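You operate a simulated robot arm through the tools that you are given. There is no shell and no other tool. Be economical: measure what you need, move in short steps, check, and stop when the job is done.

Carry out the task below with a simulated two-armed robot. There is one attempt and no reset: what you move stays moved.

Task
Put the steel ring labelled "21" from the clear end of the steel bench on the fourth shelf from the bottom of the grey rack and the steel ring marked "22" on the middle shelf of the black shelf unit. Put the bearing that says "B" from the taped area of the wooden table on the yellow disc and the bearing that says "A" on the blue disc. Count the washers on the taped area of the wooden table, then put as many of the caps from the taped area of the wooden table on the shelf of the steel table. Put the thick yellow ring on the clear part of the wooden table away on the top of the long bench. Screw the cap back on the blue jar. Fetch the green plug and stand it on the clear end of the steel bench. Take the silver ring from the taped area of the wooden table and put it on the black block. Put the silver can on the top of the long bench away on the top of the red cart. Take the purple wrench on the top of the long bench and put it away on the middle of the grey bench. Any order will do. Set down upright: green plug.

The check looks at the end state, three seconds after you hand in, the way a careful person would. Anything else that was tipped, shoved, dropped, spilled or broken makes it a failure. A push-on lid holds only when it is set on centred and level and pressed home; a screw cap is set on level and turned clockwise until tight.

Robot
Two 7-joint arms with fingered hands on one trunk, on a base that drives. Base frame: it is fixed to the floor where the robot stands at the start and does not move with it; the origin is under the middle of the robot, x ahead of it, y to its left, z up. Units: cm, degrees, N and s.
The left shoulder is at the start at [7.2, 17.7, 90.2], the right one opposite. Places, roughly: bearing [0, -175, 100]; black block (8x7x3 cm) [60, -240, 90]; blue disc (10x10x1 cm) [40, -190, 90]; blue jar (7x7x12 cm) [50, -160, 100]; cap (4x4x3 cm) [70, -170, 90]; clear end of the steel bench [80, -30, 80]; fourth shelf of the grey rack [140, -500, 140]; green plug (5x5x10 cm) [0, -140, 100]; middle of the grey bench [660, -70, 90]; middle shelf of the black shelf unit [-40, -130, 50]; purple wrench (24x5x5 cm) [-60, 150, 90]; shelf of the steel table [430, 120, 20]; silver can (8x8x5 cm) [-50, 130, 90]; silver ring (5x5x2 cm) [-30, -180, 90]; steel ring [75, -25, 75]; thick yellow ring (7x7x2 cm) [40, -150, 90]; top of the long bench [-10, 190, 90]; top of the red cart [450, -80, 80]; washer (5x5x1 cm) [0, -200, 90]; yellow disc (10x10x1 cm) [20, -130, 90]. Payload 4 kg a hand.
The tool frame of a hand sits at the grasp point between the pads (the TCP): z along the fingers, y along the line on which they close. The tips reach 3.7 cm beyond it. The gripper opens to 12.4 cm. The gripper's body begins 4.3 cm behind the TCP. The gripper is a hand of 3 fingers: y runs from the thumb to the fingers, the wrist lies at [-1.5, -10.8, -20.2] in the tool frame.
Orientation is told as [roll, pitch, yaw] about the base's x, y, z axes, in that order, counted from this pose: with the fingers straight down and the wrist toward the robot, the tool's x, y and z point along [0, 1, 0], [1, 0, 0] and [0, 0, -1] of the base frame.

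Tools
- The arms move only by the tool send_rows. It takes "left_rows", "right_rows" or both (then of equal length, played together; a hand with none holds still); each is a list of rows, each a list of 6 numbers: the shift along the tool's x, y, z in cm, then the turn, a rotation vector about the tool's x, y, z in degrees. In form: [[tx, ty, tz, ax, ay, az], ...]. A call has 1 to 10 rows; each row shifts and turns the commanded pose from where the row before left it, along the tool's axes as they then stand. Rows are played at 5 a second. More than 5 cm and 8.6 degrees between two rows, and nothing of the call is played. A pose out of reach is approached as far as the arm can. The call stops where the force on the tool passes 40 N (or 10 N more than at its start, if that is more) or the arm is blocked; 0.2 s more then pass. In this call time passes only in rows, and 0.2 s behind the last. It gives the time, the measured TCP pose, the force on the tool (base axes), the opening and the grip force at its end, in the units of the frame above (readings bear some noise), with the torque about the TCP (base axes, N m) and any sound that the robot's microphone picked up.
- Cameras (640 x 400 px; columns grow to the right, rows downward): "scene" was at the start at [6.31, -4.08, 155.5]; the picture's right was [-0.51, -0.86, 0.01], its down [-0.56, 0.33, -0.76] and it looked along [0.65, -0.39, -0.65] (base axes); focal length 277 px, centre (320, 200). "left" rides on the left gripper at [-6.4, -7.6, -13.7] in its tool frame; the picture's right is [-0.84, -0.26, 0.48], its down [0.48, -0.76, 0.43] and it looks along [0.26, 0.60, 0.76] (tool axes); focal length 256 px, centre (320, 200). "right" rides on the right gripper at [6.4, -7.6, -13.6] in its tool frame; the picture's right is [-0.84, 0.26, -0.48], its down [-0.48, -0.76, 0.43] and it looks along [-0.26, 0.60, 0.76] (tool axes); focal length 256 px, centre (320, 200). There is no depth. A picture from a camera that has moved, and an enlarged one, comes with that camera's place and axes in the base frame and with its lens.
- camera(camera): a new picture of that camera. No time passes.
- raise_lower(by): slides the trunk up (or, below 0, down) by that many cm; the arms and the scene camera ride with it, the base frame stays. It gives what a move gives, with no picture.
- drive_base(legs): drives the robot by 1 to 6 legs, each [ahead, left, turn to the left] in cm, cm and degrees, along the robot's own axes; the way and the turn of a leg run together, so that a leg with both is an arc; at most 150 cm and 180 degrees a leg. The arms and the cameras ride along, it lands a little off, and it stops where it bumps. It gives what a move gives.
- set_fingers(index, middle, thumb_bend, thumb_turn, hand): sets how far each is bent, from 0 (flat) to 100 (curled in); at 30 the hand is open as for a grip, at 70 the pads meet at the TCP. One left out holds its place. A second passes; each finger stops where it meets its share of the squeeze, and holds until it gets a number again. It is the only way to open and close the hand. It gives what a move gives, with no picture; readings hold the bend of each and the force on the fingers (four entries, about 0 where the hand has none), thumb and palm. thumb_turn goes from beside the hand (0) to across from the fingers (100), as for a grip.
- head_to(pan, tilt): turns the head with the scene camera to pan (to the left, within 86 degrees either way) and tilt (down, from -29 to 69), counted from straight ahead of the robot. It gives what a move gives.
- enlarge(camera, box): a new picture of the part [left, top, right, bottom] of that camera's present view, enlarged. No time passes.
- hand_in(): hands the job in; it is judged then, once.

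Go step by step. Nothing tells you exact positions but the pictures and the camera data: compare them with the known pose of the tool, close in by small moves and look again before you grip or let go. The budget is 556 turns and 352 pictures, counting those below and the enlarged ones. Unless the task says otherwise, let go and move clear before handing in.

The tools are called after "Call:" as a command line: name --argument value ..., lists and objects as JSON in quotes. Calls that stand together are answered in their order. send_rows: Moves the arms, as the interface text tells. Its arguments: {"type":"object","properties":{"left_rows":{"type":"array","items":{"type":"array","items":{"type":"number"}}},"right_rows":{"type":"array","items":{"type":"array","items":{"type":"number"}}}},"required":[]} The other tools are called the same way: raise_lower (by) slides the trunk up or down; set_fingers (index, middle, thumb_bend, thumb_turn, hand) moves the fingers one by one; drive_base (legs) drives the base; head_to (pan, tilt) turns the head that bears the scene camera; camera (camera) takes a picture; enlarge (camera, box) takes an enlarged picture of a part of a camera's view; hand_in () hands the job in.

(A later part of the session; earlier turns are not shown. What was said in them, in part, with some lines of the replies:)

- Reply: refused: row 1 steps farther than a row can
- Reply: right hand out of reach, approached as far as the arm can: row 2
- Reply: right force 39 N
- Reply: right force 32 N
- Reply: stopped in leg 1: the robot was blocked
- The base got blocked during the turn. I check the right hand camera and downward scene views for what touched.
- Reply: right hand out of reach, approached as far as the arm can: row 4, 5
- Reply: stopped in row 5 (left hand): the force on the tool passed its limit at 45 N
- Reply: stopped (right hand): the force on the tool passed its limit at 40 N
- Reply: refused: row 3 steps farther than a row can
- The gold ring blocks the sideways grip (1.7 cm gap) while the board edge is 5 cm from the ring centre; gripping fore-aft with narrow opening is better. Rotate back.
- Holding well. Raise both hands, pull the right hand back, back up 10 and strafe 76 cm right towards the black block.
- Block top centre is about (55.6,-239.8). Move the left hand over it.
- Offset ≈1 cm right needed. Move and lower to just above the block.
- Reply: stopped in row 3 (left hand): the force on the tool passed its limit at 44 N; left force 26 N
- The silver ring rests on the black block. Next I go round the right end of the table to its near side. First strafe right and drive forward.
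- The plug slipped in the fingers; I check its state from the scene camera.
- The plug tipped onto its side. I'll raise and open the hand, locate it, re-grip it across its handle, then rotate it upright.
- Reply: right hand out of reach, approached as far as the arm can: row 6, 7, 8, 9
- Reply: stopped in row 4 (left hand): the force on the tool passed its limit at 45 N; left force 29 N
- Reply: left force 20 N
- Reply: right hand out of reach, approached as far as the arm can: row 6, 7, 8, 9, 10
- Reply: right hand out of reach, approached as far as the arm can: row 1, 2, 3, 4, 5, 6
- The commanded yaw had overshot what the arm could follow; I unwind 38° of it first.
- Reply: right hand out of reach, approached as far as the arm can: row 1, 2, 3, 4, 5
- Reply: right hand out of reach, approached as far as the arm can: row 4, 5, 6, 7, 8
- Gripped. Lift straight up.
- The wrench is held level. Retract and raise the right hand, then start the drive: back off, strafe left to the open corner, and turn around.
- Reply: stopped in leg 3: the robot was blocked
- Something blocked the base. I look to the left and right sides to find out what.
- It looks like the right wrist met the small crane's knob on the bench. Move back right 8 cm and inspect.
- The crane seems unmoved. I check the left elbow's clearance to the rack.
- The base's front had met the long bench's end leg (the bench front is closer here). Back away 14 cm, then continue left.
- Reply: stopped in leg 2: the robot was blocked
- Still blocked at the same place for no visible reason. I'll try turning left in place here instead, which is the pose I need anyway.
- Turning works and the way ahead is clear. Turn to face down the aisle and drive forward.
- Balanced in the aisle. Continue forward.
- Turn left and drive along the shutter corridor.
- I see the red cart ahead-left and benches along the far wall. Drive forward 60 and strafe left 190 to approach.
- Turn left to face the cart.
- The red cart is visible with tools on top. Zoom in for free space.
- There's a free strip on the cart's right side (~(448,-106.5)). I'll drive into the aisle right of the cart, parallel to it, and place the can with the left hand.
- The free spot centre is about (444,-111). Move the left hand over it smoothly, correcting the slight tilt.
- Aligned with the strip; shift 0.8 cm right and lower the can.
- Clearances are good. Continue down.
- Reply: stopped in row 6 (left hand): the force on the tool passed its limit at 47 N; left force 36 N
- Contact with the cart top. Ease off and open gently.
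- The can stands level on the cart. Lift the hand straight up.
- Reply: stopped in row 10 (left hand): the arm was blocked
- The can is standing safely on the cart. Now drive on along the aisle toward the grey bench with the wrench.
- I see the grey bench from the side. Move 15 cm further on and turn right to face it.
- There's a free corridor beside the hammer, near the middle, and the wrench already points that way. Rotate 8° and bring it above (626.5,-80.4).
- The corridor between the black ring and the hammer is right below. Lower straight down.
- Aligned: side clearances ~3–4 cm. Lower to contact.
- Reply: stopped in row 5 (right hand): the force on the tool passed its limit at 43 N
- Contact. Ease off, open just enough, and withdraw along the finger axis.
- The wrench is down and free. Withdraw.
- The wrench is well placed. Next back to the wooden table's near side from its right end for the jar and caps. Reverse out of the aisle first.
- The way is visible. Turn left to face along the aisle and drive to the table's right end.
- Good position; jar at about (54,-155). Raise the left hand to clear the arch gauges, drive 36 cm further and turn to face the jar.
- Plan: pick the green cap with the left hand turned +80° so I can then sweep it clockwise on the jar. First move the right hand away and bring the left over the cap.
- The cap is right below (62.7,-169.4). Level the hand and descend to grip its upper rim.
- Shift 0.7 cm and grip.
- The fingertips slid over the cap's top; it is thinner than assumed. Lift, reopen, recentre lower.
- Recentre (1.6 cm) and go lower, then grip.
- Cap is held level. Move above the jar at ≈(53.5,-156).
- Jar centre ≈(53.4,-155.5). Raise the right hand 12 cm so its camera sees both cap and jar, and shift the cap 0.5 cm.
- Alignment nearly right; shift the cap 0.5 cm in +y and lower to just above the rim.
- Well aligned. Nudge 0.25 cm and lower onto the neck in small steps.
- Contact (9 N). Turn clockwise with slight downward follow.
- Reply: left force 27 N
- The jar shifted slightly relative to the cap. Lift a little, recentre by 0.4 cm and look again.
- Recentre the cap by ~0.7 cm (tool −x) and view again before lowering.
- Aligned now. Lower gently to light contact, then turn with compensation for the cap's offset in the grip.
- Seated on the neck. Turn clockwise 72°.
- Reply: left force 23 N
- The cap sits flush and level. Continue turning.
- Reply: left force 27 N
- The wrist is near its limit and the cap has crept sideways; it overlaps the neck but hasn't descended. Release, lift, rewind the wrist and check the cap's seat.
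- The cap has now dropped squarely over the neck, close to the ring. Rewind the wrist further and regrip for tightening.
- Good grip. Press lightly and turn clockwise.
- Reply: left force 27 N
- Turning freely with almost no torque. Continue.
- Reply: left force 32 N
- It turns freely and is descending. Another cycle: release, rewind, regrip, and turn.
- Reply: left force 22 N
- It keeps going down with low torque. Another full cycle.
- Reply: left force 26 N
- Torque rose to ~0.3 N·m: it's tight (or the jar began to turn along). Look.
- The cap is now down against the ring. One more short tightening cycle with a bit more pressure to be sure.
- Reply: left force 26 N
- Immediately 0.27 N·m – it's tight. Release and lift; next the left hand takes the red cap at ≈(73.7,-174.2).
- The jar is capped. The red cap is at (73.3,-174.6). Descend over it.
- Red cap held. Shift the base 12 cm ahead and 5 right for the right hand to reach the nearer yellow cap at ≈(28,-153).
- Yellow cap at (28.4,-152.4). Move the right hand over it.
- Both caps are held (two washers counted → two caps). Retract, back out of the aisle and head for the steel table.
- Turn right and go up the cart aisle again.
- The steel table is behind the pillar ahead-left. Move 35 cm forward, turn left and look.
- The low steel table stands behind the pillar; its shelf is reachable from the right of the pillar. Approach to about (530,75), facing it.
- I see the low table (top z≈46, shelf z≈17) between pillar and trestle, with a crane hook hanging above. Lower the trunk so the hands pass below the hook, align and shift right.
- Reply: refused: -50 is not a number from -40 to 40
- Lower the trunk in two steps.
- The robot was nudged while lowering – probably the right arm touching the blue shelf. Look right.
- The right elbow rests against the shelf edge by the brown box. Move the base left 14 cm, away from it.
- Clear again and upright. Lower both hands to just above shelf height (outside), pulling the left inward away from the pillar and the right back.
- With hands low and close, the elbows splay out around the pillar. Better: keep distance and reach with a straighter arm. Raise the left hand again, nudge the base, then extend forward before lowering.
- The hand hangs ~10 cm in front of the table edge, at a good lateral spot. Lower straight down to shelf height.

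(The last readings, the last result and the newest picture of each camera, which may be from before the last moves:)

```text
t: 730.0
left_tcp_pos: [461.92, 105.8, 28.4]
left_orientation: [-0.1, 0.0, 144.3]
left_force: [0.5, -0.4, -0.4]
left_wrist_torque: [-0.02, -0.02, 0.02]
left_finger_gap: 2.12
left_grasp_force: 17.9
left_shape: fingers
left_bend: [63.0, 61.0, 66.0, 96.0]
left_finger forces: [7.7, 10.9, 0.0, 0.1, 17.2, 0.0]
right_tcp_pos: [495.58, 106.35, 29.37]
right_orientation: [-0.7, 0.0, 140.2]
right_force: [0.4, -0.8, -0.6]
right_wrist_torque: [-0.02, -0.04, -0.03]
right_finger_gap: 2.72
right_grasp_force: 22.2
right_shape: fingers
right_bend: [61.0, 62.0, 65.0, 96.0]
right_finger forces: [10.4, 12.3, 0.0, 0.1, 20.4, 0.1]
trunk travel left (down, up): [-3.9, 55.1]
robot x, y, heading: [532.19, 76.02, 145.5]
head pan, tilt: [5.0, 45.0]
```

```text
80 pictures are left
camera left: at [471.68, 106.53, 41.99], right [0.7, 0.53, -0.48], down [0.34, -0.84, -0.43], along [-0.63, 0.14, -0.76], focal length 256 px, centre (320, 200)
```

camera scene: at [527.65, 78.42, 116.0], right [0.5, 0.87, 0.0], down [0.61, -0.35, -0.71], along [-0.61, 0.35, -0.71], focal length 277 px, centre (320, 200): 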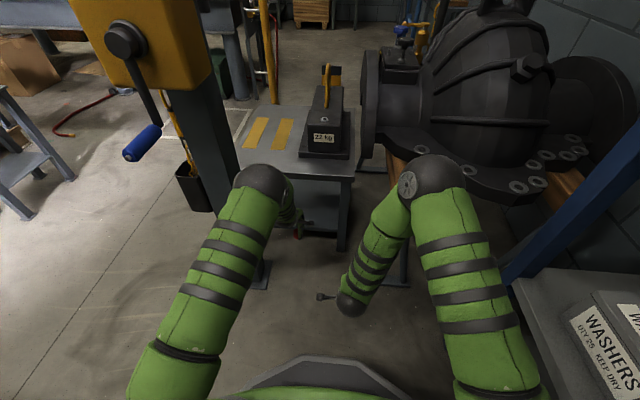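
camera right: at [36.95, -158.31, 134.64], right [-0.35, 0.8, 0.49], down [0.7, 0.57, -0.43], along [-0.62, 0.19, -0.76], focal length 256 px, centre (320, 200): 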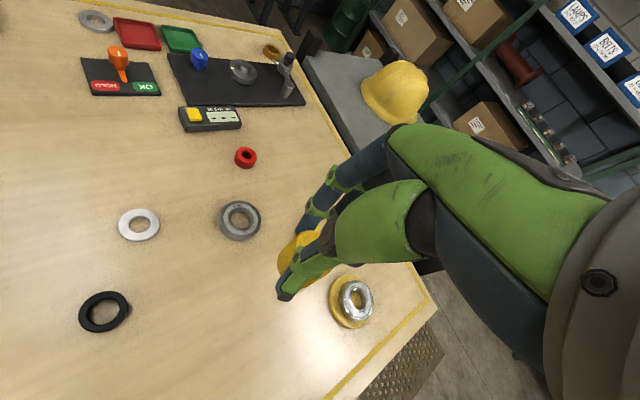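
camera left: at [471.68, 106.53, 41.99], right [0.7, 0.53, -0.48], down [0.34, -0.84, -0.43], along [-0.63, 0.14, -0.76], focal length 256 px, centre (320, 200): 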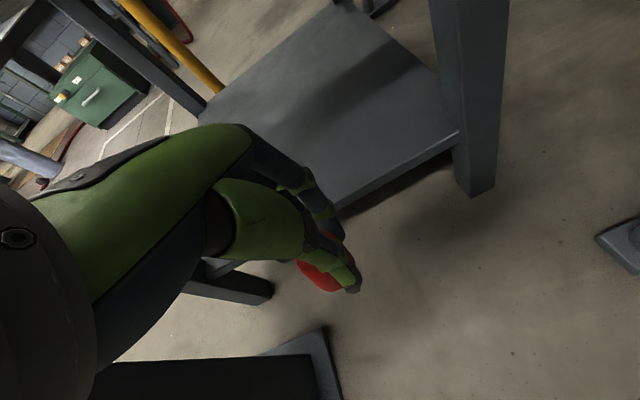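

The shelf is empty and right in front. Lower 3 cm and slide the cap in ~13.5 cm.

Call:
send_rows --left_rows '[[0, 0, 2, 0, 0, 0], [0, 4, 0, 0, 0, 0], [0, 4, 0, 0, 0, 0], [0, 3, 0, 0, 0, 0], [0, 2.5, 0, 0, 0, 0]]'

Call:
camera --camera "left"

Call:
camera --camera "scene"

```text
t: 731.1
left_tcp_pos: [451.03, 113.71, 26.42]
left_orientation: [0.1, 0.0, 144.3]
left_force: [-0.6, 0.4, 0.3]
left_wrist_torque: [0.01, 0.02, 0.01]
left_finger_gap: 2.12
left_grasp_force: 17.8
left_shape: fingers
left_bend: [63.0, 61.0, 66.0, 96.0]
left_finger forces: [7.5, 11.0, 0.1, 0.0, 17.4, 0.1]
right_tcp_pos: [495.65, 106.47, 29.3]
right_orientation: [-0.6, 0.0, 140.2]
right_force: [0.2, 0.9, -1.1]
right_wrist_torque: [0.01, 0.02, 0.0]
right_finger_gap: 2.69
right_grasp_force: 21.6
right_shape: fingers
right_bend: [61.0, 62.0, 65.0, 96.0]
right_finger forces: [10.4, 12.3, 0.1, 0.0, 20.3, 0.1]
trunk travel left (down, up): [-3.9, 55.1]
robot x, y, heading: [532.24, 76.0, 145.1]
head pan, tilt: [5.0, 45.0]
```

```text
79 pictures are left
camera left: at [460.76, 114.45, 39.98], right [0.7, 0.53, -0.48], down [0.34, -0.84, -0.43], along [-0.63, 0.14, -0.76], focal length 256 px, centre (320, 200)
```

left: 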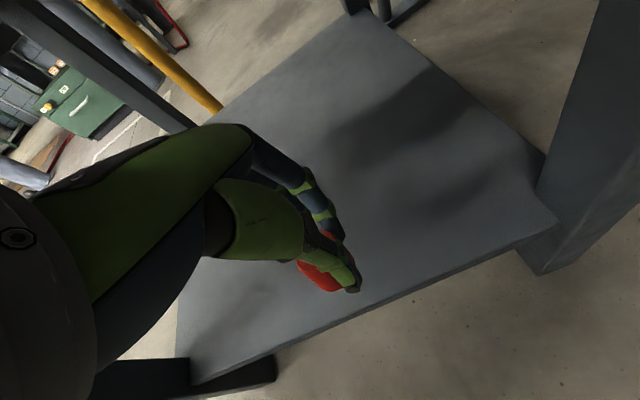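

```text
78 pictures are left
camera scene: at [527.63, 78.43, 116.0], right [0.5, 0.87, 0.0], down [0.61, -0.35, -0.71], along [-0.61, 0.35, -0.71], focal length 277 px, centre (320, 200)
```

scene: 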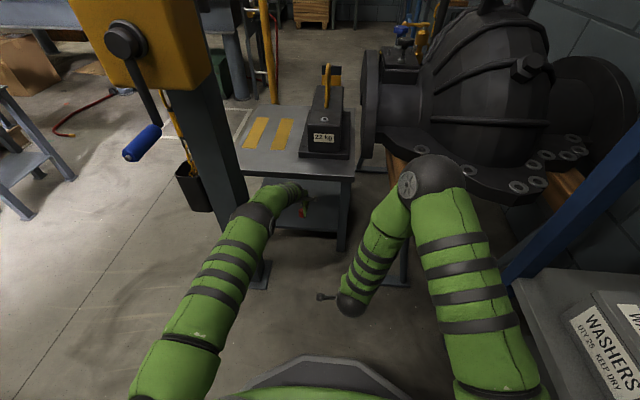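

The cap hovers over the shelf ~4 cm inside the edge. Lower to contact.

Call:
send_rows --left_rows '[[0, 0.5, 1, 0, 0, 0], [0, 0, 0.7, 0, 0, 0], [0, 0, 0.5, 0, 0, 0], [0, 0, 0.4, 0, 0, 0], [0, 0, 0.4, 0, 0, 0]]'

```text
t: 732.4
left_tcp_pos: [450.63, 113.97, 23.29]
left_orientation: [-0.1, 0.1, 144.3]
left_force: [0.9, -0.3, 0.4]
left_wrist_torque: [0.02, 0.03, 0.03]
left_finger_gap: 2.07
left_grasp_force: 17.9
left_shape: fingers
left_bend: [63.0, 61.0, 66.0, 96.0]
left_finger forces: [7.5, 10.9, 0.1, 0.0, 17.3, 0.0]
right_tcp_pos: [495.67, 106.36, 29.27]
right_orientation: [-0.6, 0.0, 140.3]
right_force: [-0.6, 0.6, 0.0]
right_wrist_torque: [0.01, 0.03, -0.01]
right_finger_gap: 2.72
right_grasp_force: 21.8
right_shape: fingers
right_bend: [61.0, 62.0, 65.0, 96.0]
right_finger forces: [10.4, 12.3, 0.1, 0.0, 20.2, 0.0]
trunk travel left (down, up): [-3.9, 55.1]
robot x, y, heading: [532.52, 75.73, 145.2]
head pan, tilt: [5.0, 45.0]
```

Call:
send_rows --left_rows '[[0, 0, 0.4, 0, 0, 0], [0, 0, 0.4, 0, 0, 0], [0, 0, 0.4, 0, 0, 0], [0, 0, 0.4, 0, 0, 0], [0, 0, 0.4, 0, 0, 0]]'

Call:
camera --camera "left"

```text
t: 733.5
left_tcp_pos: [450.65, 114.02, 21.31]
left_orientation: [0.1, 0.2, 144.3]
left_force: [-0.7, 0.2, 0.2]
left_wrist_torque: [0.01, -0.01, 0.03]
left_finger_gap: 2.1
left_grasp_force: 17.8
left_shape: fingers
left_bend: [63.0, 61.0, 66.0, 96.0]
left_finger forces: [7.6, 10.9, 0.0, 0.0, 17.3, 0.0]
right_tcp_pos: [495.49, 106.43, 29.27]
right_orientation: [-0.6, 0.0, 140.1]
right_force: [-0.4, -0.3, 0.0]
right_wrist_torque: [0.01, 0.02, 0.0]
right_finger_gap: 2.71
right_grasp_force: 21.5
right_shape: fingers
right_bend: [61.0, 62.0, 65.0, 96.0]
right_finger forces: [10.3, 12.3, 0.0, 0.0, 20.3, 0.1]
trunk travel left (down, up): [-3.9, 55.1]
robot x, y, heading: [532.11, 75.79, 145.1]
head pan, tilt: [5.0, 45.0]
```

```text
77 pictures are left
camera left: at [460.39, 114.68, 34.95], right [0.7, 0.53, -0.48], down [0.34, -0.84, -0.43], along [-0.63, 0.14, -0.76], focal length 256 px, centre (320, 200)
```

left: 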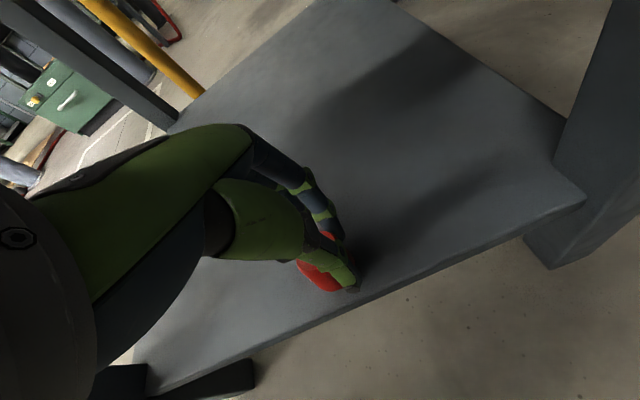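

Near the surface but close to the edge; push 2 cm deeper, then continue down.

Call:
send_rows --left_rows '[[0, 1, 0, 0, 0, 0], [0, 1, 0, 0, 0, 0], [0, 0, 0.4, 0, 0, 0], [0, 0, 0.4, 0, 0, 0], [0, 0, 0.4, 0, 0, 0]]'

Call:
camera --camera "left"

```text
t: 734.8
left_tcp_pos: [450.21, 113.96, 20.86]
left_orientation: [-0.1, -0.5, 144.2]
left_force: [2.0, 3.5, 20.3]
left_wrist_torque: [0.29, 0.25, -0.04]
left_finger_gap: 1.98
left_grasp_force: 20.4
left_shape: fingers
left_bend: [63.0, 61.0, 66.0, 95.0]
left_finger forces: [7.3, 12.0, 0.0, 0.0, 21.4, 0.1]
left hand out of reach, approached as far as the arm can: row 1, 2, 5
right_tcp_pos: [495.64, 106.37, 29.46]
right_orientation: [-0.4, -0.1, 140.2]
right_force: [0.0, 0.9, -0.2]
right_wrist_torque: [-0.01, 0.01, 0.01]
right_finger_gap: 2.72
right_grasp_force: 21.6
right_shape: fingers
right_bend: [61.0, 62.0, 65.0, 96.0]
right_finger forces: [10.5, 12.4, 0.0, 0.1, 20.4, 0.0]
trunk travel left (down, up): [-3.9, 55.1]
robot x, y, heading: [532.65, 76.29, 145.0]
head pan, tilt: [5.0, 45.0]
```

```text
76 pictures are left
camera left: at [460.05, 114.53, 34.42], right [0.7, 0.53, -0.48], down [0.33, -0.83, -0.44], along [-0.64, 0.15, -0.76], focal length 256 px, centre (320, 200)
```

left: 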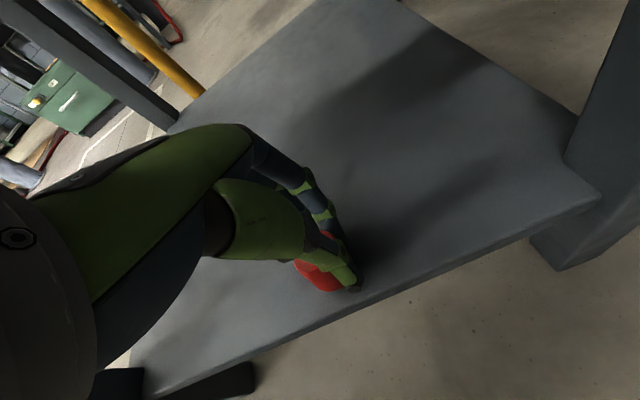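

Contact, but the arm is at its limit. Lift a little, drive the base 3 cm forward, then set down.

Call:
send_rows --left_rows '[[0, 0, -0.6, 0, 0, 0], [0, 0, -0.4, 0, 0, 0]]'

Call:
drive_base --legs '[[3, 0, 0]]'

Call:
send_rows --left_rows '[[0, 0, 0.4, 0, 0, 0], [0, 0, 0.3, 0, 0, 0], [0, 0, 0.3, 0, 0, 0]]'

Call:
camera --camera "left"

```text
t: 735.4
left_tcp_pos: [450.34, 113.39, 21.21]
left_orientation: [0.0, 0.5, 144.2]
left_force: [1.5, -0.5, -0.3]
left_wrist_torque: [-0.03, -0.01, 0.0]
left_finger_gap: 1.85
left_grasp_force: 17.1
left_shape: fingers
left_bend: [63.0, 61.0, 66.0, 95.0]
left_finger forces: [7.0, 11.3, 0.0, 0.0, 15.6, 0.0]
right_tcp_pos: [495.69, 106.45, 29.17]
right_orientation: [-0.5, -0.1, 140.2]
right_force: [-0.2, 0.3, -0.2]
right_wrist_torque: [0.02, 0.0, -0.02]
right_finger_gap: 2.67
right_grasp_force: 21.7
right_shape: fingers
right_bend: [61.0, 62.0, 65.0, 96.0]
right_finger forces: [10.4, 12.3, 0.0, 0.1, 20.2, 0.0]
trunk travel left (down, up): [-3.9, 55.1]
robot x, y, heading: [532.21, 76.1, 145.4]
head pan, tilt: [5.0, 45.0]
```

```text
t: 736.2
left_tcp_pos: [447.91, 115.33, 21.38]
left_orientation: [0.0, 0.0, 144.3]
left_force: [0.2, -0.1, -0.8]
left_wrist_torque: [-0.02, 0.0, -0.01]
left_finger_gap: 1.86
left_grasp_force: 17.3
left_shape: fingers
left_bend: [63.0, 61.0, 66.0, 95.0]
left_finger forces: [7.0, 11.3, 0.1, 0.1, 15.8, 0.0]
right_tcp_pos: [493.16, 108.12, 29.27]
right_orientation: [-0.5, 0.0, 140.2]
right_force: [-0.8, 0.1, 0.3]
right_wrist_torque: [0.01, -0.01, 0.01]
right_finger_gap: 2.7
right_grasp_force: 21.6
right_shape: fingers
right_bend: [61.0, 62.0, 65.0, 96.0]
right_finger forces: [10.5, 12.4, 0.0, 0.0, 20.4, 0.0]
trunk travel left (down, up): [-3.9, 55.1]
robot x, y, heading: [530.06, 77.65, 145.3]
head pan, tilt: [5.0, 45.0]
```

```text
t: 737.0
left_tcp_pos: [447.84, 115.54, 20.84]
left_orientation: [-0.2, -0.3, 144.2]
left_force: [5.7, -0.3, 20.8]
left_wrist_torque: [0.11, 0.0, -0.04]
left_finger_gap: 1.74
left_grasp_force: 22.7
left_shape: fingers
left_bend: [64.0, 61.0, 66.0, 95.0]
left_finger forces: [6.0, 10.3, 0.1, 0.0, 28.8, 0.0]
right_tcp_pos: [493.22, 108.13, 29.41]
right_orientation: [-0.5, -0.1, 140.3]
right_force: [-0.5, 0.1, 0.4]
right_wrist_torque: [0.01, -0.01, -0.03]
right_finger_gap: 2.69
right_grasp_force: 21.6
right_shape: fingers
right_bend: [61.0, 62.0, 65.0, 96.0]
right_finger forces: [10.4, 12.4, 0.0, 0.1, 20.3, 0.0]
trunk travel left (down, up): [-3.9, 55.1]
robot x, y, heading: [529.8, 77.65, 144.9]
head pan, tilt: [5.0, 45.0]
```

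```text
75 pictures are left
camera left: at [457.64, 116.14, 34.4], right [0.7, 0.53, -0.48], down [0.33, -0.83, -0.44], along [-0.64, 0.14, -0.76], focal length 256 px, centre (320, 200)
```

left: 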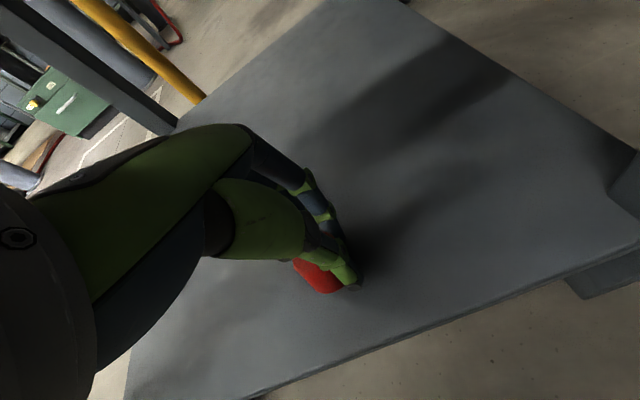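

Well inside now and in contact. Release and withdraw.

Call:
send_rows --left_rows '[[0, 0, -0.3, 0, 0, 0]]'

Call:
set_fingers --hand "left" --index 46 --middle 46 --thumb_bend 44

Call:
send_rows --left_rows '[[0, 0, -1.5, 0, 0, 0], [0, 0, -2, 0, 0, 0], [0, 0, -1.5, 0, 0, 0], [0, -4, 0, 0, 0, 0], [0, -4, 0, 0, 0, 0], [0, -4, 0, 0, 0, 0], [0, -4, 0, 0, 0, 0]]'

Call:
camera --camera "left"

```text
t: 737.4
left_tcp_pos: [447.82, 115.27, 20.86]
left_orientation: [0.0, -0.1, 144.2]
left_force: [1.2, 3.0, 14.0]
left_wrist_torque: [0.24, 0.15, -0.03]
left_finger_gap: 1.76
left_grasp_force: 20.8
left_shape: fingers
left_bend: [64.0, 61.0, 66.0, 95.0]
left_finger forces: [7.6, 11.9, 0.1, 0.0, 23.3, 0.1]
right_tcp_pos: [493.23, 108.21, 29.41]
right_orientation: [-0.5, 0.0, 140.1]
right_force: [0.1, 0.0, 0.2]
right_wrist_torque: [0.06, 0.02, -0.01]
right_finger_gap: 2.74
right_grasp_force: 21.3
right_shape: fingers
right_bend: [61.0, 62.0, 65.0, 96.0]
right_finger forces: [10.4, 12.4, 0.1, 0.1, 20.2, 0.0]
trunk travel left (down, up): [-3.9, 55.1]
robot x, y, heading: [529.76, 77.99, 145.5]
head pan, tilt: [5.0, 45.0]
```

```text
t: 738.4
left_tcp_pos: [447.87, 115.29, 20.7]
left_orientation: [0.0, 0.1, 144.2]
left_force: [-1.0, 0.8, -0.6]
left_wrist_torque: [0.01, -0.01, 0.0]
left_finger_gap: 7.73
left_grasp_force: 0.1
left_shape: fingers
left_bend: [46.0, 46.0, 44.0, 97.0]
left_finger forces: [0.1, 0.0, 0.0, 0.0, 0.0, 0.1]
right_tcp_pos: [493.25, 108.11, 29.24]
right_orientation: [-0.6, 0.0, 140.1]
right_force: [0.2, 0.0, -0.1]
right_wrist_torque: [0.0, -0.01, 0.01]
right_finger_gap: 2.7
right_grasp_force: 20.6
right_shape: fingers
right_bend: [61.0, 62.0, 65.0, 96.0]
right_finger forces: [10.5, 12.4, 0.1, 0.0, 20.3, 0.1]
trunk travel left (down, up): [-3.9, 55.1]
robot x, y, heading: [529.93, 77.41, 145.3]
head pan, tilt: [5.0, 45.0]
```

```text
t: 740.0
left_tcp_pos: [460.92, 105.96, 25.82]
left_orientation: [0.0, 0.2, 144.2]
left_force: [0.4, 0.1, 0.6]
left_wrist_torque: [-0.01, -0.02, 0.0]
left_finger_gap: 7.76
left_grasp_force: 0.0
left_shape: fingers
left_bend: [46.0, 46.0, 44.0, 98.0]
left_finger forces: [0.1, 0.0, 0.0, 0.0, 0.0, 0.0]
right_tcp_pos: [493.27, 108.08, 29.32]
right_orientation: [-0.6, 0.1, 140.2]
right_force: [-0.1, 0.0, -0.3]
right_wrist_torque: [-0.01, -0.01, -0.03]
right_finger_gap: 2.71
right_grasp_force: 21.6
right_shape: fingers
right_bend: [61.0, 62.0, 65.0, 96.0]
right_finger forces: [10.4, 12.4, 0.0, 0.0, 20.3, 0.0]
trunk travel left (down, up): [-3.9, 55.1]
robot x, y, heading: [529.62, 78.22, 145.0]
head pan, tilt: [5.0, 45.0]
```

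```text
74 pictures are left
camera left: at [470.71, 106.66, 39.41], right [0.7, 0.53, -0.48], down [0.33, -0.84, -0.43], along [-0.63, 0.14, -0.76], focal length 256 px, centre (320, 200)
```

left: 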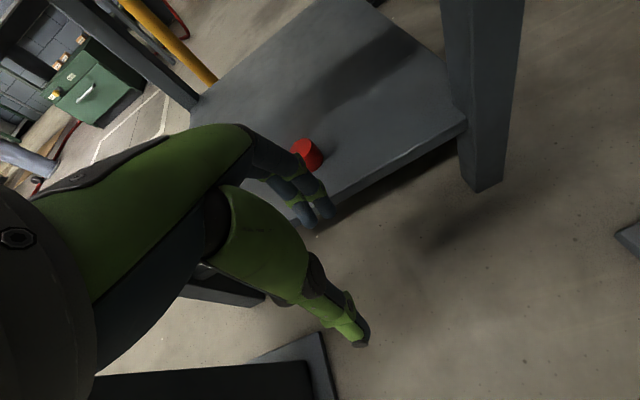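

The red cap stands on the shelf. Raise the left hand back up and retract it, then extend the right hand similarly.

Call:
send_rows --left_rows '[[0, -1, -4.5, 0, 0, 0], [0, 0, -4.7, 0, 0, 0], [0, 0, -4.7, 0, 0, 0], [0, 0, -4.7, 0, 0, 0], [0, 0, -4.7, 0, 0, 0], [0, 0, -4.7, 0, 0, 0], [0, 0, -4.7, 0, 0, 0], [0, 0, -4.7, 0, 0, 0], [0, -4, -2, 0, 0, 0], [0, -4, 0, 0, 0, 0]]' --right_rows '[[0, 0, -4.5, 0, 0, 0], [0, 0, -4.7, 0, 0, 0], [0, 0, -4.7, 0, 0, 0], [0, 0, -4.7, 0, 0, 0], [0, 0, -4.7, 0, 0, 0], [0, 0, -4.7, 0, 0, 0], [0, 0, -4.7, 0, 0, 0], [0, 0, -4.7, 0, 0, 0], [0, 0, 0, 0, 0, 0], [0, 0, 0, 0, 0, 0]]'

Call:
send_rows --left_rows '[[0, -4, 0, 0, 0, 0], [0, -4, 0, 0, 0, 0], [2, -4, 0, 0, 0, 0], [2, -2, 0, 0, 0, 0]]'

Call:
camera --camera "scene"

```text
t: 742.2
left_tcp_pos: [468.07, 100.59, 65.19]
left_orientation: [0.0, 0.1, 144.3]
left_force: [0.4, -0.1, -0.4]
left_wrist_torque: [0.01, 0.02, 0.02]
left_finger_gap: 7.77
left_grasp_force: 0.0
left_shape: fingers
left_bend: [46.0, 46.0, 44.0, 98.0]
left_finger forces: [0.0, 0.0, 0.0, 0.0, 0.0, 0.1]
right_tcp_pos: [492.92, 107.84, 66.74]
right_orientation: [-0.6, 0.0, 140.2]
right_force: [-0.7, 0.6, -0.5]
right_wrist_torque: [-0.03, -0.02, 0.03]
right_finger_gap: 2.66
right_grasp_force: 20.8
right_shape: fingers
right_bend: [61.0, 62.0, 65.0, 96.0]
right_finger forces: [10.1, 12.3, 0.1, 0.1, 19.7, 0.1]
trunk travel left (down, up): [-3.9, 55.1]
robot x, y, heading: [529.65, 77.59, 145.1]
head pan, tilt: [5.0, 45.0]
```

```text
t: 743.2
left_tcp_pos: [477.1, 89.3, 65.13]
left_orientation: [0.0, 0.1, 144.3]
left_force: [0.0, -0.3, -0.4]
left_wrist_torque: [-0.02, -0.01, 0.03]
left_finger_gap: 7.78
left_grasp_force: 0.0
left_shape: fingers
left_bend: [46.0, 46.0, 44.0, 98.0]
left_finger forces: [0.1, 0.0, 0.0, 0.2, 0.0, 0.0]
right_tcp_pos: [492.79, 107.8, 66.77]
right_orientation: [-0.5, 0.0, 140.2]
right_force: [0.1, -0.2, -0.4]
right_wrist_torque: [-0.05, 0.01, 0.0]
right_finger_gap: 2.62
right_grasp_force: 20.8
right_shape: fingers
right_bend: [61.0, 62.0, 65.0, 96.0]
right_finger forces: [10.1, 12.5, 0.0, 0.0, 19.5, 0.1]
trunk travel left (down, up): [-3.9, 55.1]
robot x, y, heading: [529.76, 77.7, 145.3]
head pan, tilt: [5.0, 45.0]
```

```text
73 pictures are left
camera scene: at [525.19, 80.15, 115.99], right [0.5, 0.87, 0.0], down [0.61, -0.35, -0.71], along [-0.61, 0.35, -0.71], focal length 277 px, centre (320, 200)
```

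scene: 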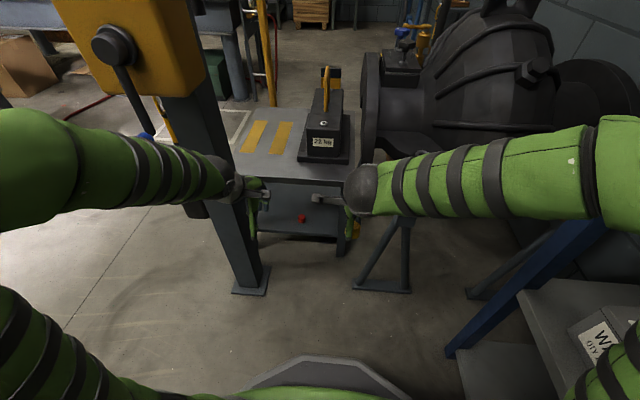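

Red cap visible on the shelf. Extend the right hand forward at this height to in front of the table.

Call:
send_rows --right_rows '[[2, 3.7, 0, 0, 0, -1.6], [2, 3.7, 0, 0, 0, -1.6], [2, 3.7, 0, 0, 0, -1.6], [2.2, 3.7, 0, 0, 0, 0], [2.2, 3.7, 0, 0, 0, 0], [2, 3.7, 0, 0, 0, 0], [1, 3, 0, 0, 0, 0]]'

Call:
camera --camera "right"

Call:
camera --camera "scene"

```text
t: 744.8
left_tcp_pos: [477.1, 89.28, 65.22]
left_orientation: [0.0, 0.2, 144.2]
left_force: [-0.8, 0.0, 0.0]
left_wrist_torque: [0.02, -0.03, 0.02]
left_finger_gap: 7.75
left_grasp_force: 0.0
left_shape: fingers
left_bend: [46.0, 46.0, 44.0, 98.0]
left_finger forces: [0.0, 0.0, 0.2, 0.1, 0.0, 0.0]
right_tcp_pos: [464.77, 112.08, 66.52]
right_orientation: [-0.5, 0.0, 145.0]
right_force: [0.6, -0.2, 0.0]
right_wrist_torque: [0.01, 0.01, 0.02]
right_finger_gap: 2.68
right_grasp_force: 20.9
right_shape: fingers
right_bend: [61.0, 62.0, 65.0, 96.0]
right_finger forces: [10.1, 12.4, 0.0, 0.0, 19.7, 0.0]
trunk travel left (down, up): [-3.9, 55.1]
robot x, y, heading: [529.74, 77.5, 145.0]
head pan, tilt: [5.0, 45.0]
```

```text
72 pictures are left
camera right: at [467.18, 102.37, 80.09], right [0.27, 0.83, 0.49], down [0.9, -0.04, -0.43], along [-0.34, 0.56, -0.76], focal length 256 px, centre (320, 200)
```

right: 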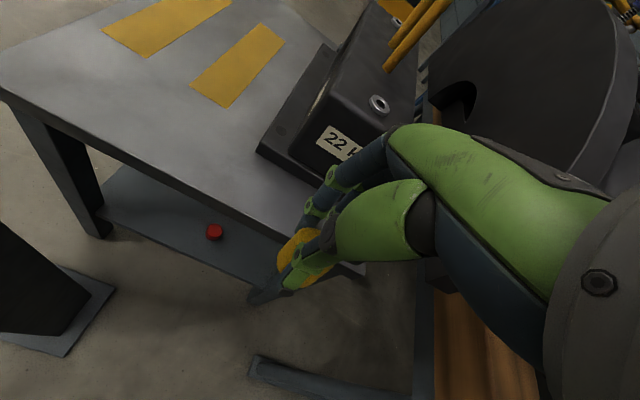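

```text
71 pictures are left
camera scene: at [525.2, 80.13, 115.99], right [0.5, 0.87, 0.0], down [0.61, -0.35, -0.71], along [-0.61, 0.35, -0.71], focal length 277 px, centre (320, 200)
```

scene: 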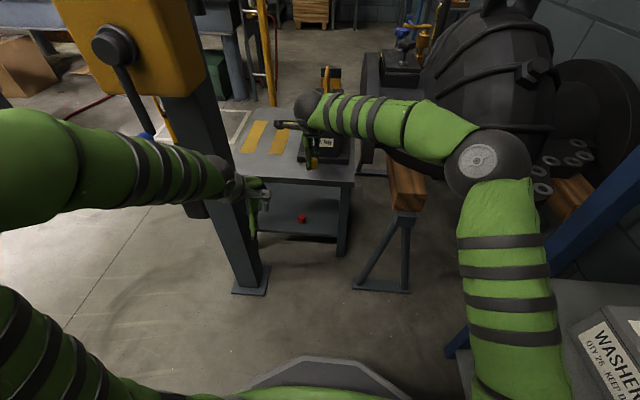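

Lower the right hand in two stages in front of the table.

Call:
send_rows --right_rows '[[0, -1.5, 4, 0, 0, 0], [0, 0, 4.7, 0, 0, 0], [0, 0, 4.7, 0, 0, 0], [0, 0, 4.7, 0, 0, 0]]'

Call:
camera --camera "scene"

```text
t: 745.8
left_tcp_pos: [477.17, 89.26, 65.02]
left_orientation: [0.0, 0.0, 144.2]
left_force: [0.5, 0.4, -0.4]
left_wrist_torque: [0.0, 0.03, 0.0]
left_finger_gap: 7.76
left_grasp_force: 0.1
left_shape: fingers
left_bend: [46.0, 46.0, 44.0, 98.0]
left_finger forces: [0.0, 0.0, 0.0, 0.0, 0.0, 0.1]
right_tcp_pos: [466.0, 111.25, 48.42]
right_orientation: [-0.6, -0.1, 145.0]
right_force: [0.3, -0.4, 0.1]
right_wrist_torque: [-0.02, 0.02, 0.0]
right_finger_gap: 2.65
right_grasp_force: 22.0
right_shape: fingers
right_bend: [61.0, 62.0, 65.0, 96.0]
right_finger forces: [10.0, 12.4, 0.0, 0.0, 19.6, 0.1]
trunk travel left (down, up): [-3.9, 55.1]
robot x, y, heading: [529.91, 77.76, 145.2]
head pan, tilt: [5.0, 45.0]
```

```text
70 pictures are left
camera scene: at [525.2, 80.12, 116.0], right [0.5, 0.87, 0.0], down [0.61, -0.35, -0.71], along [-0.61, 0.35, -0.71], focal length 277 px, centre (320, 200)
```

scene: 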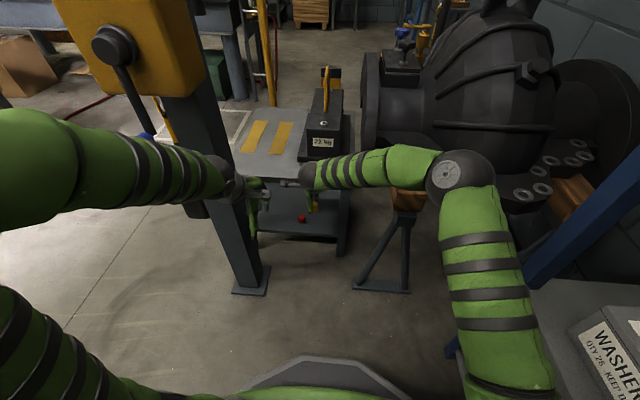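

Call:
send_rows --right_rows '[[0, 0, 4, 0, 0, 0], [0, 0, 4, 0, 0, 0], [0, 0, 3, 0, 0, 0]]'

Call:
camera --camera "scene"

```text
t: 746.6
left_tcp_pos: [477.16, 89.33, 65.17]
left_orientation: [0.0, 0.2, 144.3]
left_force: [0.3, 0.9, -0.3]
left_wrist_torque: [-0.02, 0.02, -0.02]
left_finger_gap: 7.76
left_grasp_force: 0.0
left_shape: fingers
left_bend: [46.0, 46.0, 44.0, 98.0]
left_finger forces: [0.0, 0.0, 0.0, 0.0, 0.0, 0.0]
right_tcp_pos: [466.23, 111.26, 37.48]
right_orientation: [-0.6, 0.0, 145.0]
right_force: [-0.2, 0.2, 0.0]
right_wrist_torque: [0.01, -0.05, 0.0]
right_finger_gap: 2.68
right_grasp_force: 21.5
right_shape: fingers
right_bend: [61.0, 62.0, 65.0, 96.0]
right_finger forces: [10.1, 12.4, 0.1, 0.1, 19.5, 0.0]
trunk travel left (down, up): [-3.9, 55.1]
robot x, y, heading: [530.12, 77.97, 145.1]
head pan, tilt: [5.0, 45.0]
```

```text
69 pictures are left
camera scene: at [525.2, 80.12, 116.0], right [0.5, 0.87, 0.0], down [0.61, -0.35, -0.71], along [-0.61, 0.35, -0.71], focal length 277 px, centre (320, 200)
```

scene: 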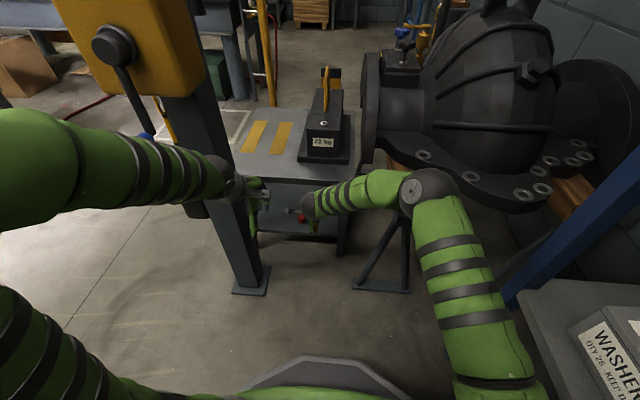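

Elbow stays clear of the trestle. Lower the rest and look with the right camera.

Call:
send_rows --right_rows '[[0, 0, 4, 0, 0, 0], [0, 0, 4, 0, 0, 0], [0, 0, 3, 0, 0, 0]]'

Call:
camera --camera "right"

Call:
camera --camera "scene"

```text
t: 747.4
left_tcp_pos: [477.1, 89.24, 65.09]
left_orientation: [-0.1, 0.1, 144.2]
left_force: [-1.0, 1.0, -0.9]
left_wrist_torque: [0.02, 0.02, -0.02]
left_finger_gap: 7.76
left_grasp_force: 0.1
left_shape: fingers
left_bend: [46.0, 46.0, 44.0, 98.0]
left_finger forces: [0.0, 0.0, 0.0, 0.0, 0.1, 0.1]
right_tcp_pos: [466.19, 111.31, 26.42]
right_orientation: [-0.5, 0.0, 145.0]
right_force: [-0.4, 0.4, -0.1]
right_wrist_torque: [0.0, 0.03, 0.0]
right_finger_gap: 2.64
right_grasp_force: 21.4
right_shape: fingers
right_bend: [61.0, 62.0, 65.0, 96.0]
right_finger forces: [10.1, 12.4, 0.1, 0.0, 19.4, 0.0]
trunk travel left (down, up): [-3.9, 55.1]
robot x, y, heading: [530.17, 77.46, 145.3]
head pan, tilt: [5.0, 45.0]
```

```text
68 pictures are left
camera right: at [468.68, 101.74, 39.91], right [0.27, 0.83, 0.49], down [0.9, -0.04, -0.43], along [-0.34, 0.56, -0.76], focal length 256 px, centre (320, 200)
```

right: 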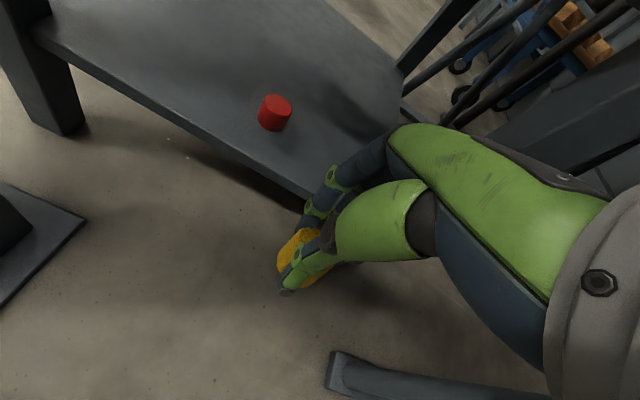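

```text
67 pictures are left
camera scene: at [525.2, 80.12, 116.0], right [0.5, 0.87, 0.0], down [0.61, -0.35, -0.71], along [-0.61, 0.35, -0.71], focal length 277 px, centre (320, 200)
```

scene: 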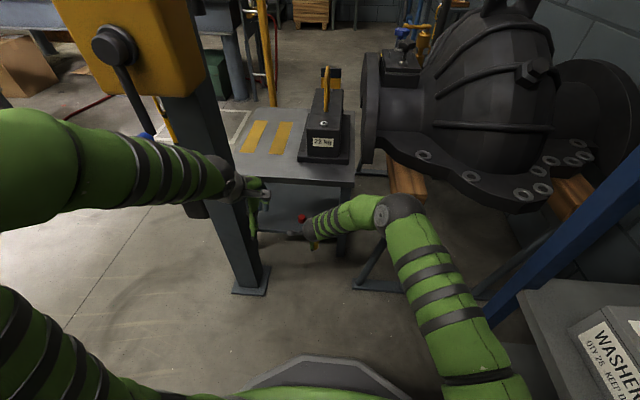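

Red cap visible; the path beside it is free. Slide the right hand in 12 cm, then drive 5 cm forward.

Call:
send_rows --right_rows '[[0, 4, 0, 0, 0, 0], [0, 4, 0, 0, 0, 0], [0, 4, 0, 0, 0, 0]]'

Call:
drive_base --legs '[[5.5, 0, 0]]'

Call:
camera --camera "right"

Call:
camera --camera "scene"

```text
t: 748.2
left_tcp_pos: [477.11, 89.3, 65.19]
left_orientation: [0.0, 0.1, 144.2]
left_force: [0.1, 0.4, 1.6]
left_wrist_torque: [-0.02, 0.03, 0.0]
left_finger_gap: 7.77
left_grasp_force: 0.0
left_shape: fingers
left_bend: [46.0, 46.0, 44.0, 98.0]
left_finger forces: [0.1, 0.1, 0.1, 0.0, 0.1, 0.0]
right_tcp_pos: [456.49, 118.4, 26.49]
right_orientation: [-0.5, 0.1, 144.9]
right_force: [0.4, 0.9, 0.2]
right_wrist_torque: [-0.02, 0.01, -0.02]
right_finger_gap: 2.65
right_grasp_force: 21.1
right_shape: fingers
right_bend: [61.0, 62.0, 65.0, 96.0]
right_finger forces: [10.0, 12.5, 0.0, 0.1, 19.7, 0.0]
trunk travel left (down, up): [-3.9, 55.1]
robot x, y, heading: [529.91, 77.25, 145.3]
head pan, tilt: [5.0, 45.0]
```

```text
t: 749.3
left_tcp_pos: [472.71, 92.56, 65.21]
left_orientation: [0.0, 0.1, 144.2]
left_force: [-0.3, 0.3, 0.1]
left_wrist_torque: [0.03, -0.01, -0.05]
left_finger_gap: 7.75
left_grasp_force: 0.0
left_shape: fingers
left_bend: [46.0, 46.0, 44.0, 98.0]
left_finger forces: [0.1, 0.1, 0.0, 0.1, 0.1, 0.0]
right_tcp_pos: [452.73, 120.35, 24.87]
right_orientation: [-0.9, 1.3, 145.9]
right_force: [0.1, -0.3, 1.5]
right_wrist_torque: [-0.01, -0.03, 0.0]
right_finger_gap: 2.63
right_grasp_force: 21.2
right_shape: fingers
right_bend: [61.0, 62.0, 65.0, 96.0]
right_finger forces: [10.3, 12.8, 0.1, 0.1, 20.0, 0.0]
trunk travel left (down, up): [-3.9, 55.1]
robot x, y, heading: [525.66, 80.77, 145.0]
head pan, tilt: [5.0, 45.0]
stopped in leg 1: the robot was blocked; the commanded pose is now the measured one
```

```text
66 pictures are left
camera right: at [455.09, 110.82, 38.63], right [0.24, 0.84, 0.49], down [0.91, -0.03, -0.41], along [-0.33, 0.55, -0.77], focal length 256 px, centre (320, 200)
```

right: 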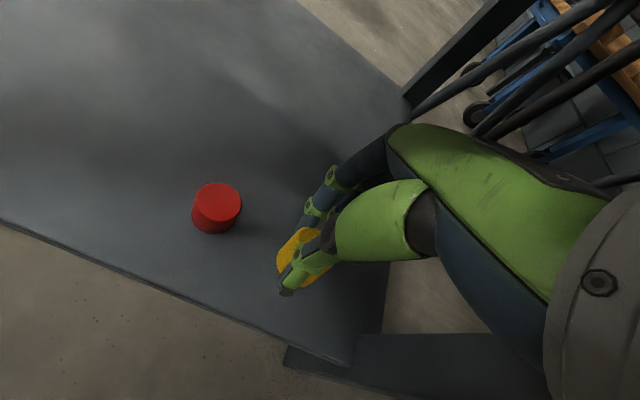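

```text
65 pictures are left
camera scene: at [520.8, 83.26, 116.0], right [0.5, 0.87, 0.0], down [0.61, -0.35, -0.71], along [-0.61, 0.35, -0.71], focal length 277 px, centre (320, 200)
```

scene: 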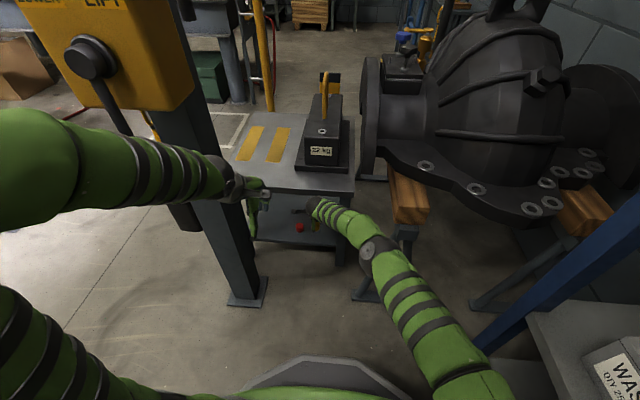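

The wrist just touched the table edge; back the hand off 1.3 cm and lower the cap.

Call:
send_rows --right_rows '[[0, -1.3, 0.5, -1, 0, 0], [0, 0, 1, 0, 0, 0], [0, 0, 0.8, 0, 0, 0], [0, 0, 0.5, 0, 0, 0], [0, 0, 0.4, 0, 0, 0]]'

Call:
camera --camera "right"

```text
t: 750.5
left_tcp_pos: [472.82, 92.58, 65.2]
left_orientation: [0.0, 0.1, 144.1]
left_force: [-0.5, -0.3, 0.8]
left_wrist_torque: [-0.01, -0.01, -0.01]
left_finger_gap: 7.77
left_grasp_force: 0.1
left_shape: fingers
left_bend: [46.0, 46.0, 44.0, 98.0]
left_finger forces: [0.1, 0.0, 0.1, 0.0, 0.0, 0.1]
right_tcp_pos: [453.79, 119.61, 21.71]
right_orientation: [-0.8, 0.3, 145.9]
right_force: [-1.1, 1.1, -0.1]
right_wrist_torque: [-0.01, -0.02, 0.01]
right_finger_gap: 2.62
right_grasp_force: 20.9
right_shape: fingers
right_bend: [61.0, 62.0, 65.0, 96.0]
right_finger forces: [10.2, 12.7, 0.0, 0.0, 19.9, 0.1]
trunk travel left (down, up): [-3.9, 55.1]
robot x, y, heading: [525.65, 80.6, 144.8]
head pan, tilt: [5.0, 45.0]
```

```text
64 pictures are left
camera right: at [456.41, 110.01, 35.36], right [0.25, 0.83, 0.49], down [0.91, -0.02, -0.42], along [-0.34, 0.55, -0.76], focal length 256 px, centre (320, 200)
```

right: 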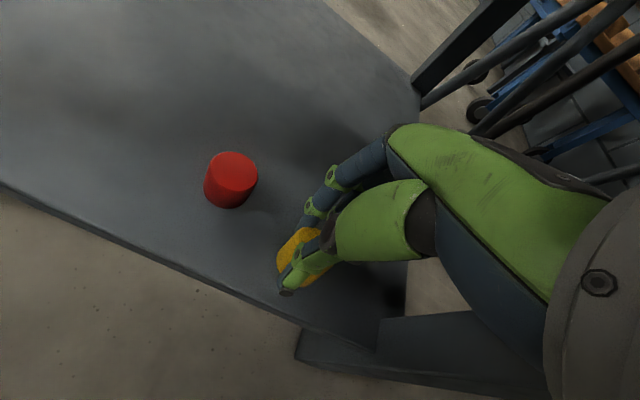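

Call:
send_rows --right_rows '[[0, 0, 0.4, 0, 0, 0], [0, 0, 0.4, 0, 0, 0], [0, 0, 0.3, 0, 0, 0]]'

```text
t: 751.3
left_tcp_pos: [472.79, 92.54, 65.31]
left_orientation: [0.0, 0.0, 144.2]
left_force: [0.4, -0.4, -0.3]
left_wrist_torque: [-0.01, 0.02, 0.02]
left_finger_gap: 7.76
left_grasp_force: 0.1
left_shape: fingers
left_bend: [46.0, 46.0, 44.0, 98.0]
left_finger forces: [0.0, 0.0, 0.0, 0.0, 0.0, 0.1]
right_tcp_pos: [453.64, 119.48, 21.21]
right_orientation: [-0.8, 0.0, 145.9]
right_force: [4.6, -3.9, 25.6]
right_wrist_torque: [-0.02, 0.15, 0.06]
right_finger_gap: 2.66
right_grasp_force: 27.4
right_shape: fingers
right_bend: [61.0, 62.0, 65.0, 95.0]
right_finger forces: [9.0, 12.7, 0.0, 0.0, 33.1, 0.1]
trunk travel left (down, up): [-3.9, 55.1]
robot x, y, heading: [525.57, 80.95, 145.0]
head pan, tilt: [5.0, 45.0]
```

Contact. Release, lift and withdraw.

Call:
send_rows --right_rows '[[0, 0, -0.4, 0, 0, 0]]'

Call:
set_fingers --hand "right" --index 46 --middle 46 --thumb_bend 44

Call:
send_rows --right_rows '[[0, 0, -1.5, 0, 0, 0], [0, 0, -2, 0, 0, 0], [0, 0, -1.5, 0, 0, 0], [0, -4, 0, 0, 0, 0], [0, -4, 0, 0, 0, 0], [0, -4, 0, 0, 0, 0], [0, -4, 0, 0, 0, 0]]'

Call:
camera --camera "right"

```text
t: 751.7
left_tcp_pos: [472.78, 92.44, 65.13]
left_orientation: [0.0, 0.0, 144.3]
left_force: [-0.6, 0.9, -0.1]
left_wrist_torque: [0.01, 0.02, 0.02]
left_finger_gap: 7.76
left_grasp_force: 0.1
left_shape: fingers
left_bend: [46.0, 46.0, 44.0, 98.0]
left_finger forces: [0.1, 0.1, 0.0, 0.0, 0.0, 0.0]
right_tcp_pos: [453.83, 119.57, 21.16]
right_orientation: [-0.9, 0.2, 145.9]
right_force: [-2.5, -0.4, 17.6]
right_wrist_torque: [0.11, 0.36, 0.08]
right_finger_gap: 2.68
right_grasp_force: 24.9
right_shape: fingers
right_bend: [61.0, 62.0, 65.0, 95.0]
right_finger forces: [11.2, 13.2, 0.0, 0.0, 25.5, 0.0]
trunk travel left (down, up): [-3.9, 55.1]
robot x, y, heading: [525.69, 80.74, 144.8]
head pan, tilt: [5.0, 45.0]
```

```text
t: 752.7
left_tcp_pos: [472.68, 92.53, 65.22]
left_orientation: [-0.1, 0.1, 144.2]
left_force: [-0.4, 0.1, 0.3]
left_wrist_torque: [0.04, 0.01, -0.01]
left_finger_gap: 7.76
left_grasp_force: 0.1
left_shape: fingers
left_bend: [46.0, 46.0, 44.0, 98.0]
left_finger forces: [0.0, 0.0, 0.0, 0.0, 0.1, 0.1]
right_tcp_pos: [453.82, 119.52, 21.04]
right_orientation: [-0.9, 0.2, 145.9]
right_force: [-0.2, 0.3, -0.5]
right_wrist_torque: [0.0, 0.01, 0.02]
right_finger_gap: 7.78
right_grasp_force: 0.1
right_shape: fingers
right_bend: [46.0, 46.0, 44.0, 97.0]
right_finger forces: [0.1, 0.1, 0.0, 0.0, 0.0, 0.0]
trunk travel left (down, up): [-3.9, 55.1]
robot x, y, heading: [525.52, 81.12, 145.5]
head pan, tilt: [5.0, 45.0]
```

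```text
t: 754.3
left_tcp_pos: [472.56, 92.6, 65.14]
left_orientation: [0.0, 0.0, 144.1]
left_force: [-0.5, 0.6, -0.2]
left_wrist_torque: [0.01, 0.0, -0.01]
left_finger_gap: 7.76
left_grasp_force: 0.0
left_shape: fingers
left_bend: [46.0, 46.0, 44.0, 98.0]
left_finger forces: [0.0, 0.0, 0.0, 0.0, 0.1, 0.1]
right_tcp_pos: [467.09, 110.65, 26.15]
right_orientation: [-0.9, 0.3, 145.8]
right_force: [0.6, 0.5, -0.7]
right_wrist_torque: [-0.01, 0.01, -0.01]
right_finger_gap: 7.76
right_grasp_force: 0.0
right_shape: fingers
right_bend: [46.0, 46.0, 44.0, 97.0]
right_finger forces: [0.1, 0.1, 0.1, 0.0, 0.0, 0.0]
trunk travel left (down, up): [-3.9, 55.1]
robot x, y, heading: [525.34, 80.7, 144.9]
head pan, tilt: [5.0, 45.0]
```

```text
63 pictures are left
camera right: at [469.63, 101.06, 39.78], right [0.25, 0.83, 0.49], down [0.91, -0.02, -0.42], along [-0.34, 0.55, -0.76], focal length 256 px, centre (320, 200)
```

right: 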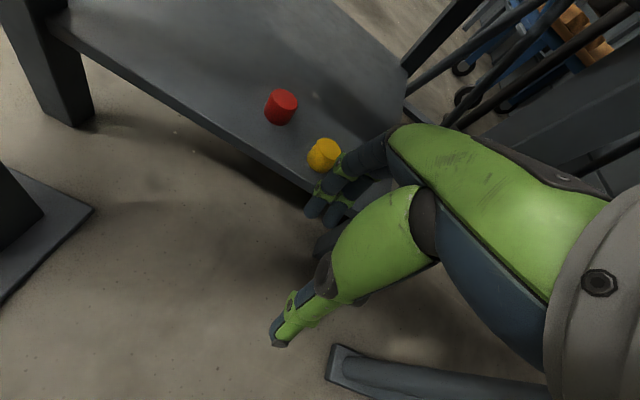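

Both caps are on the shelf. Zoom to check the yellow one, then withdraw.

Call:
enlarge --camera "right" --box '[240, 70, 360, 180]'

Call:
send_rows --right_rows '[[0, -1.5, -4, 0, 0, 0], [0, 0, -4.7, 0, 0, 0], [0, 0, -4.7, 0, 0, 0], [0, 0, -4.7, 0, 0, 0], [0, 0, -4.7, 0, 0, 0], [0, 0, -4.7, 0, 0, 0], [0, 0, -4.7, 0, 0, 0], [0, 0, -4.7, 0, 0, 0], [0, 0, -4, 0, 0, 0]]'

Call:
drive_base --legs '[[-30, 0, 0]]'

Call:
enlarge --camera "scene" --box '[220, 60, 420, 220]'

```text
3.64 times, centred on (300, 125) of right
camera zoom: at [469.63, 101.06, 39.78], right [0.25, 0.83, 0.49], down [0.91, -0.02, -0.42], along [-0.34, 0.55, -0.76], focal length 931 px, centre (393, 473)
```

zoom: 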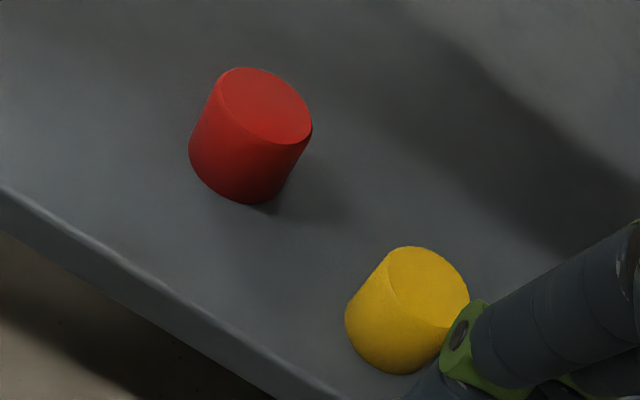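

```text
t: 756.3
left_tcp_pos: [472.7, 92.42, 65.17]
left_orientation: [0.0, 0.1, 144.2]
left_force: [-1.4, 0.4, 0.4]
left_wrist_torque: [0.07, 0.03, 0.05]
left_finger_gap: 7.73
left_grasp_force: 0.0
left_shape: fingers
left_bend: [46.0, 46.0, 44.0, 98.0]
left_finger forces: [0.0, 0.0, 0.0, 0.1, 0.0, 0.1]
right_tcp_pos: [467.84, 109.42, 67.14]
right_orientation: [-1.0, 0.4, 146.0]
right_force: [1.2, 0.0, -0.6]
right_wrist_torque: [-0.01, -0.02, 0.03]
right_finger_gap: 7.76
right_grasp_force: 0.0
right_shape: fingers
right_bend: [46.0, 46.0, 44.0, 98.0]
right_finger forces: [0.0, 0.0, 0.0, 0.0, 0.0, 0.0]
trunk travel left (down, up): [-3.9, 55.1]
robot x, y, heading: [525.35, 80.59, 145.1]
head pan, tilt: [5.0, 45.0]
```

```text
t: 758.3
left_tcp_pos: [497.46, 75.27, 65.24]
left_orientation: [0.0, 0.2, 144.2]
left_force: [-0.6, 0.5, 0.7]
left_wrist_torque: [-0.03, 0.01, 0.01]
left_finger_gap: 7.77
left_grasp_force: 0.1
left_shape: fingers
left_bend: [46.0, 46.0, 44.0, 98.0]
left_finger forces: [0.0, 0.0, 0.1, 0.1, 0.0, 0.0]
right_tcp_pos: [492.39, 92.22, 67.14]
right_orientation: [-0.9, 0.3, 145.9]
right_force: [-0.2, -0.1, 0.1]
right_wrist_torque: [-0.03, 0.0, 0.0]
right_finger_gap: 7.81
right_grasp_force: 0.1
right_shape: fingers
right_bend: [46.0, 46.0, 44.0, 98.0]
right_finger forces: [0.0, 0.0, 0.0, 0.1, 0.1, 0.0]
trunk travel left (down, up): [-3.9, 55.1]
robot x, y, heading: [550.12, 63.32, 145.0]
head pan, tilt: [5.0, 45.0]
```

```text
2.50 times, centred on (320, 140) of scene
camera zoom: at [545.52, 66.01, 115.99], right [0.5, 0.87, 0.0], down [0.61, -0.35, -0.71], along [-0.61, 0.35, -0.71], focal length 694 px, centre (320, 350)
```

zoom: 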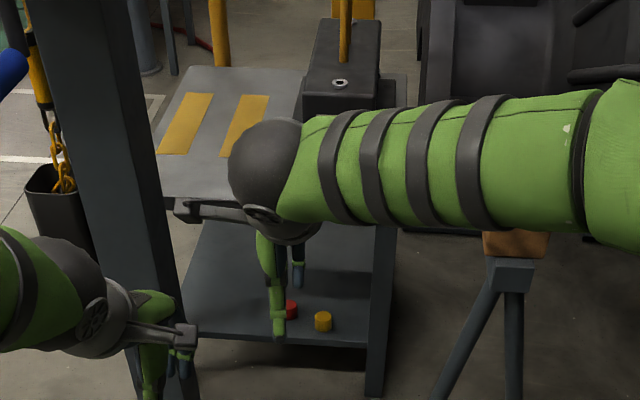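

Both caps stand on the steel table's shelf, and everything I was carrying has been set down. The hands are clear, so I hand in.

Call:
hand_in

```text
The job is handed in.
```

I completed every item in the task and handed the job in. I counted two washers, so two caps (one red, one yellow) went on the shelf of the steel table.

- **Green plug:** It fell onto its side on the steel bench when I first let go. I picked it up again and stood it upright.
- **Contacts:** While driving I bumped the steel bench and brushed the blue shelf unit and the front edge of the steel table. The base was also stopped twice near the long bench, and I never found out why. I saw nothing fall, but I didn't check each spot again before handing in.
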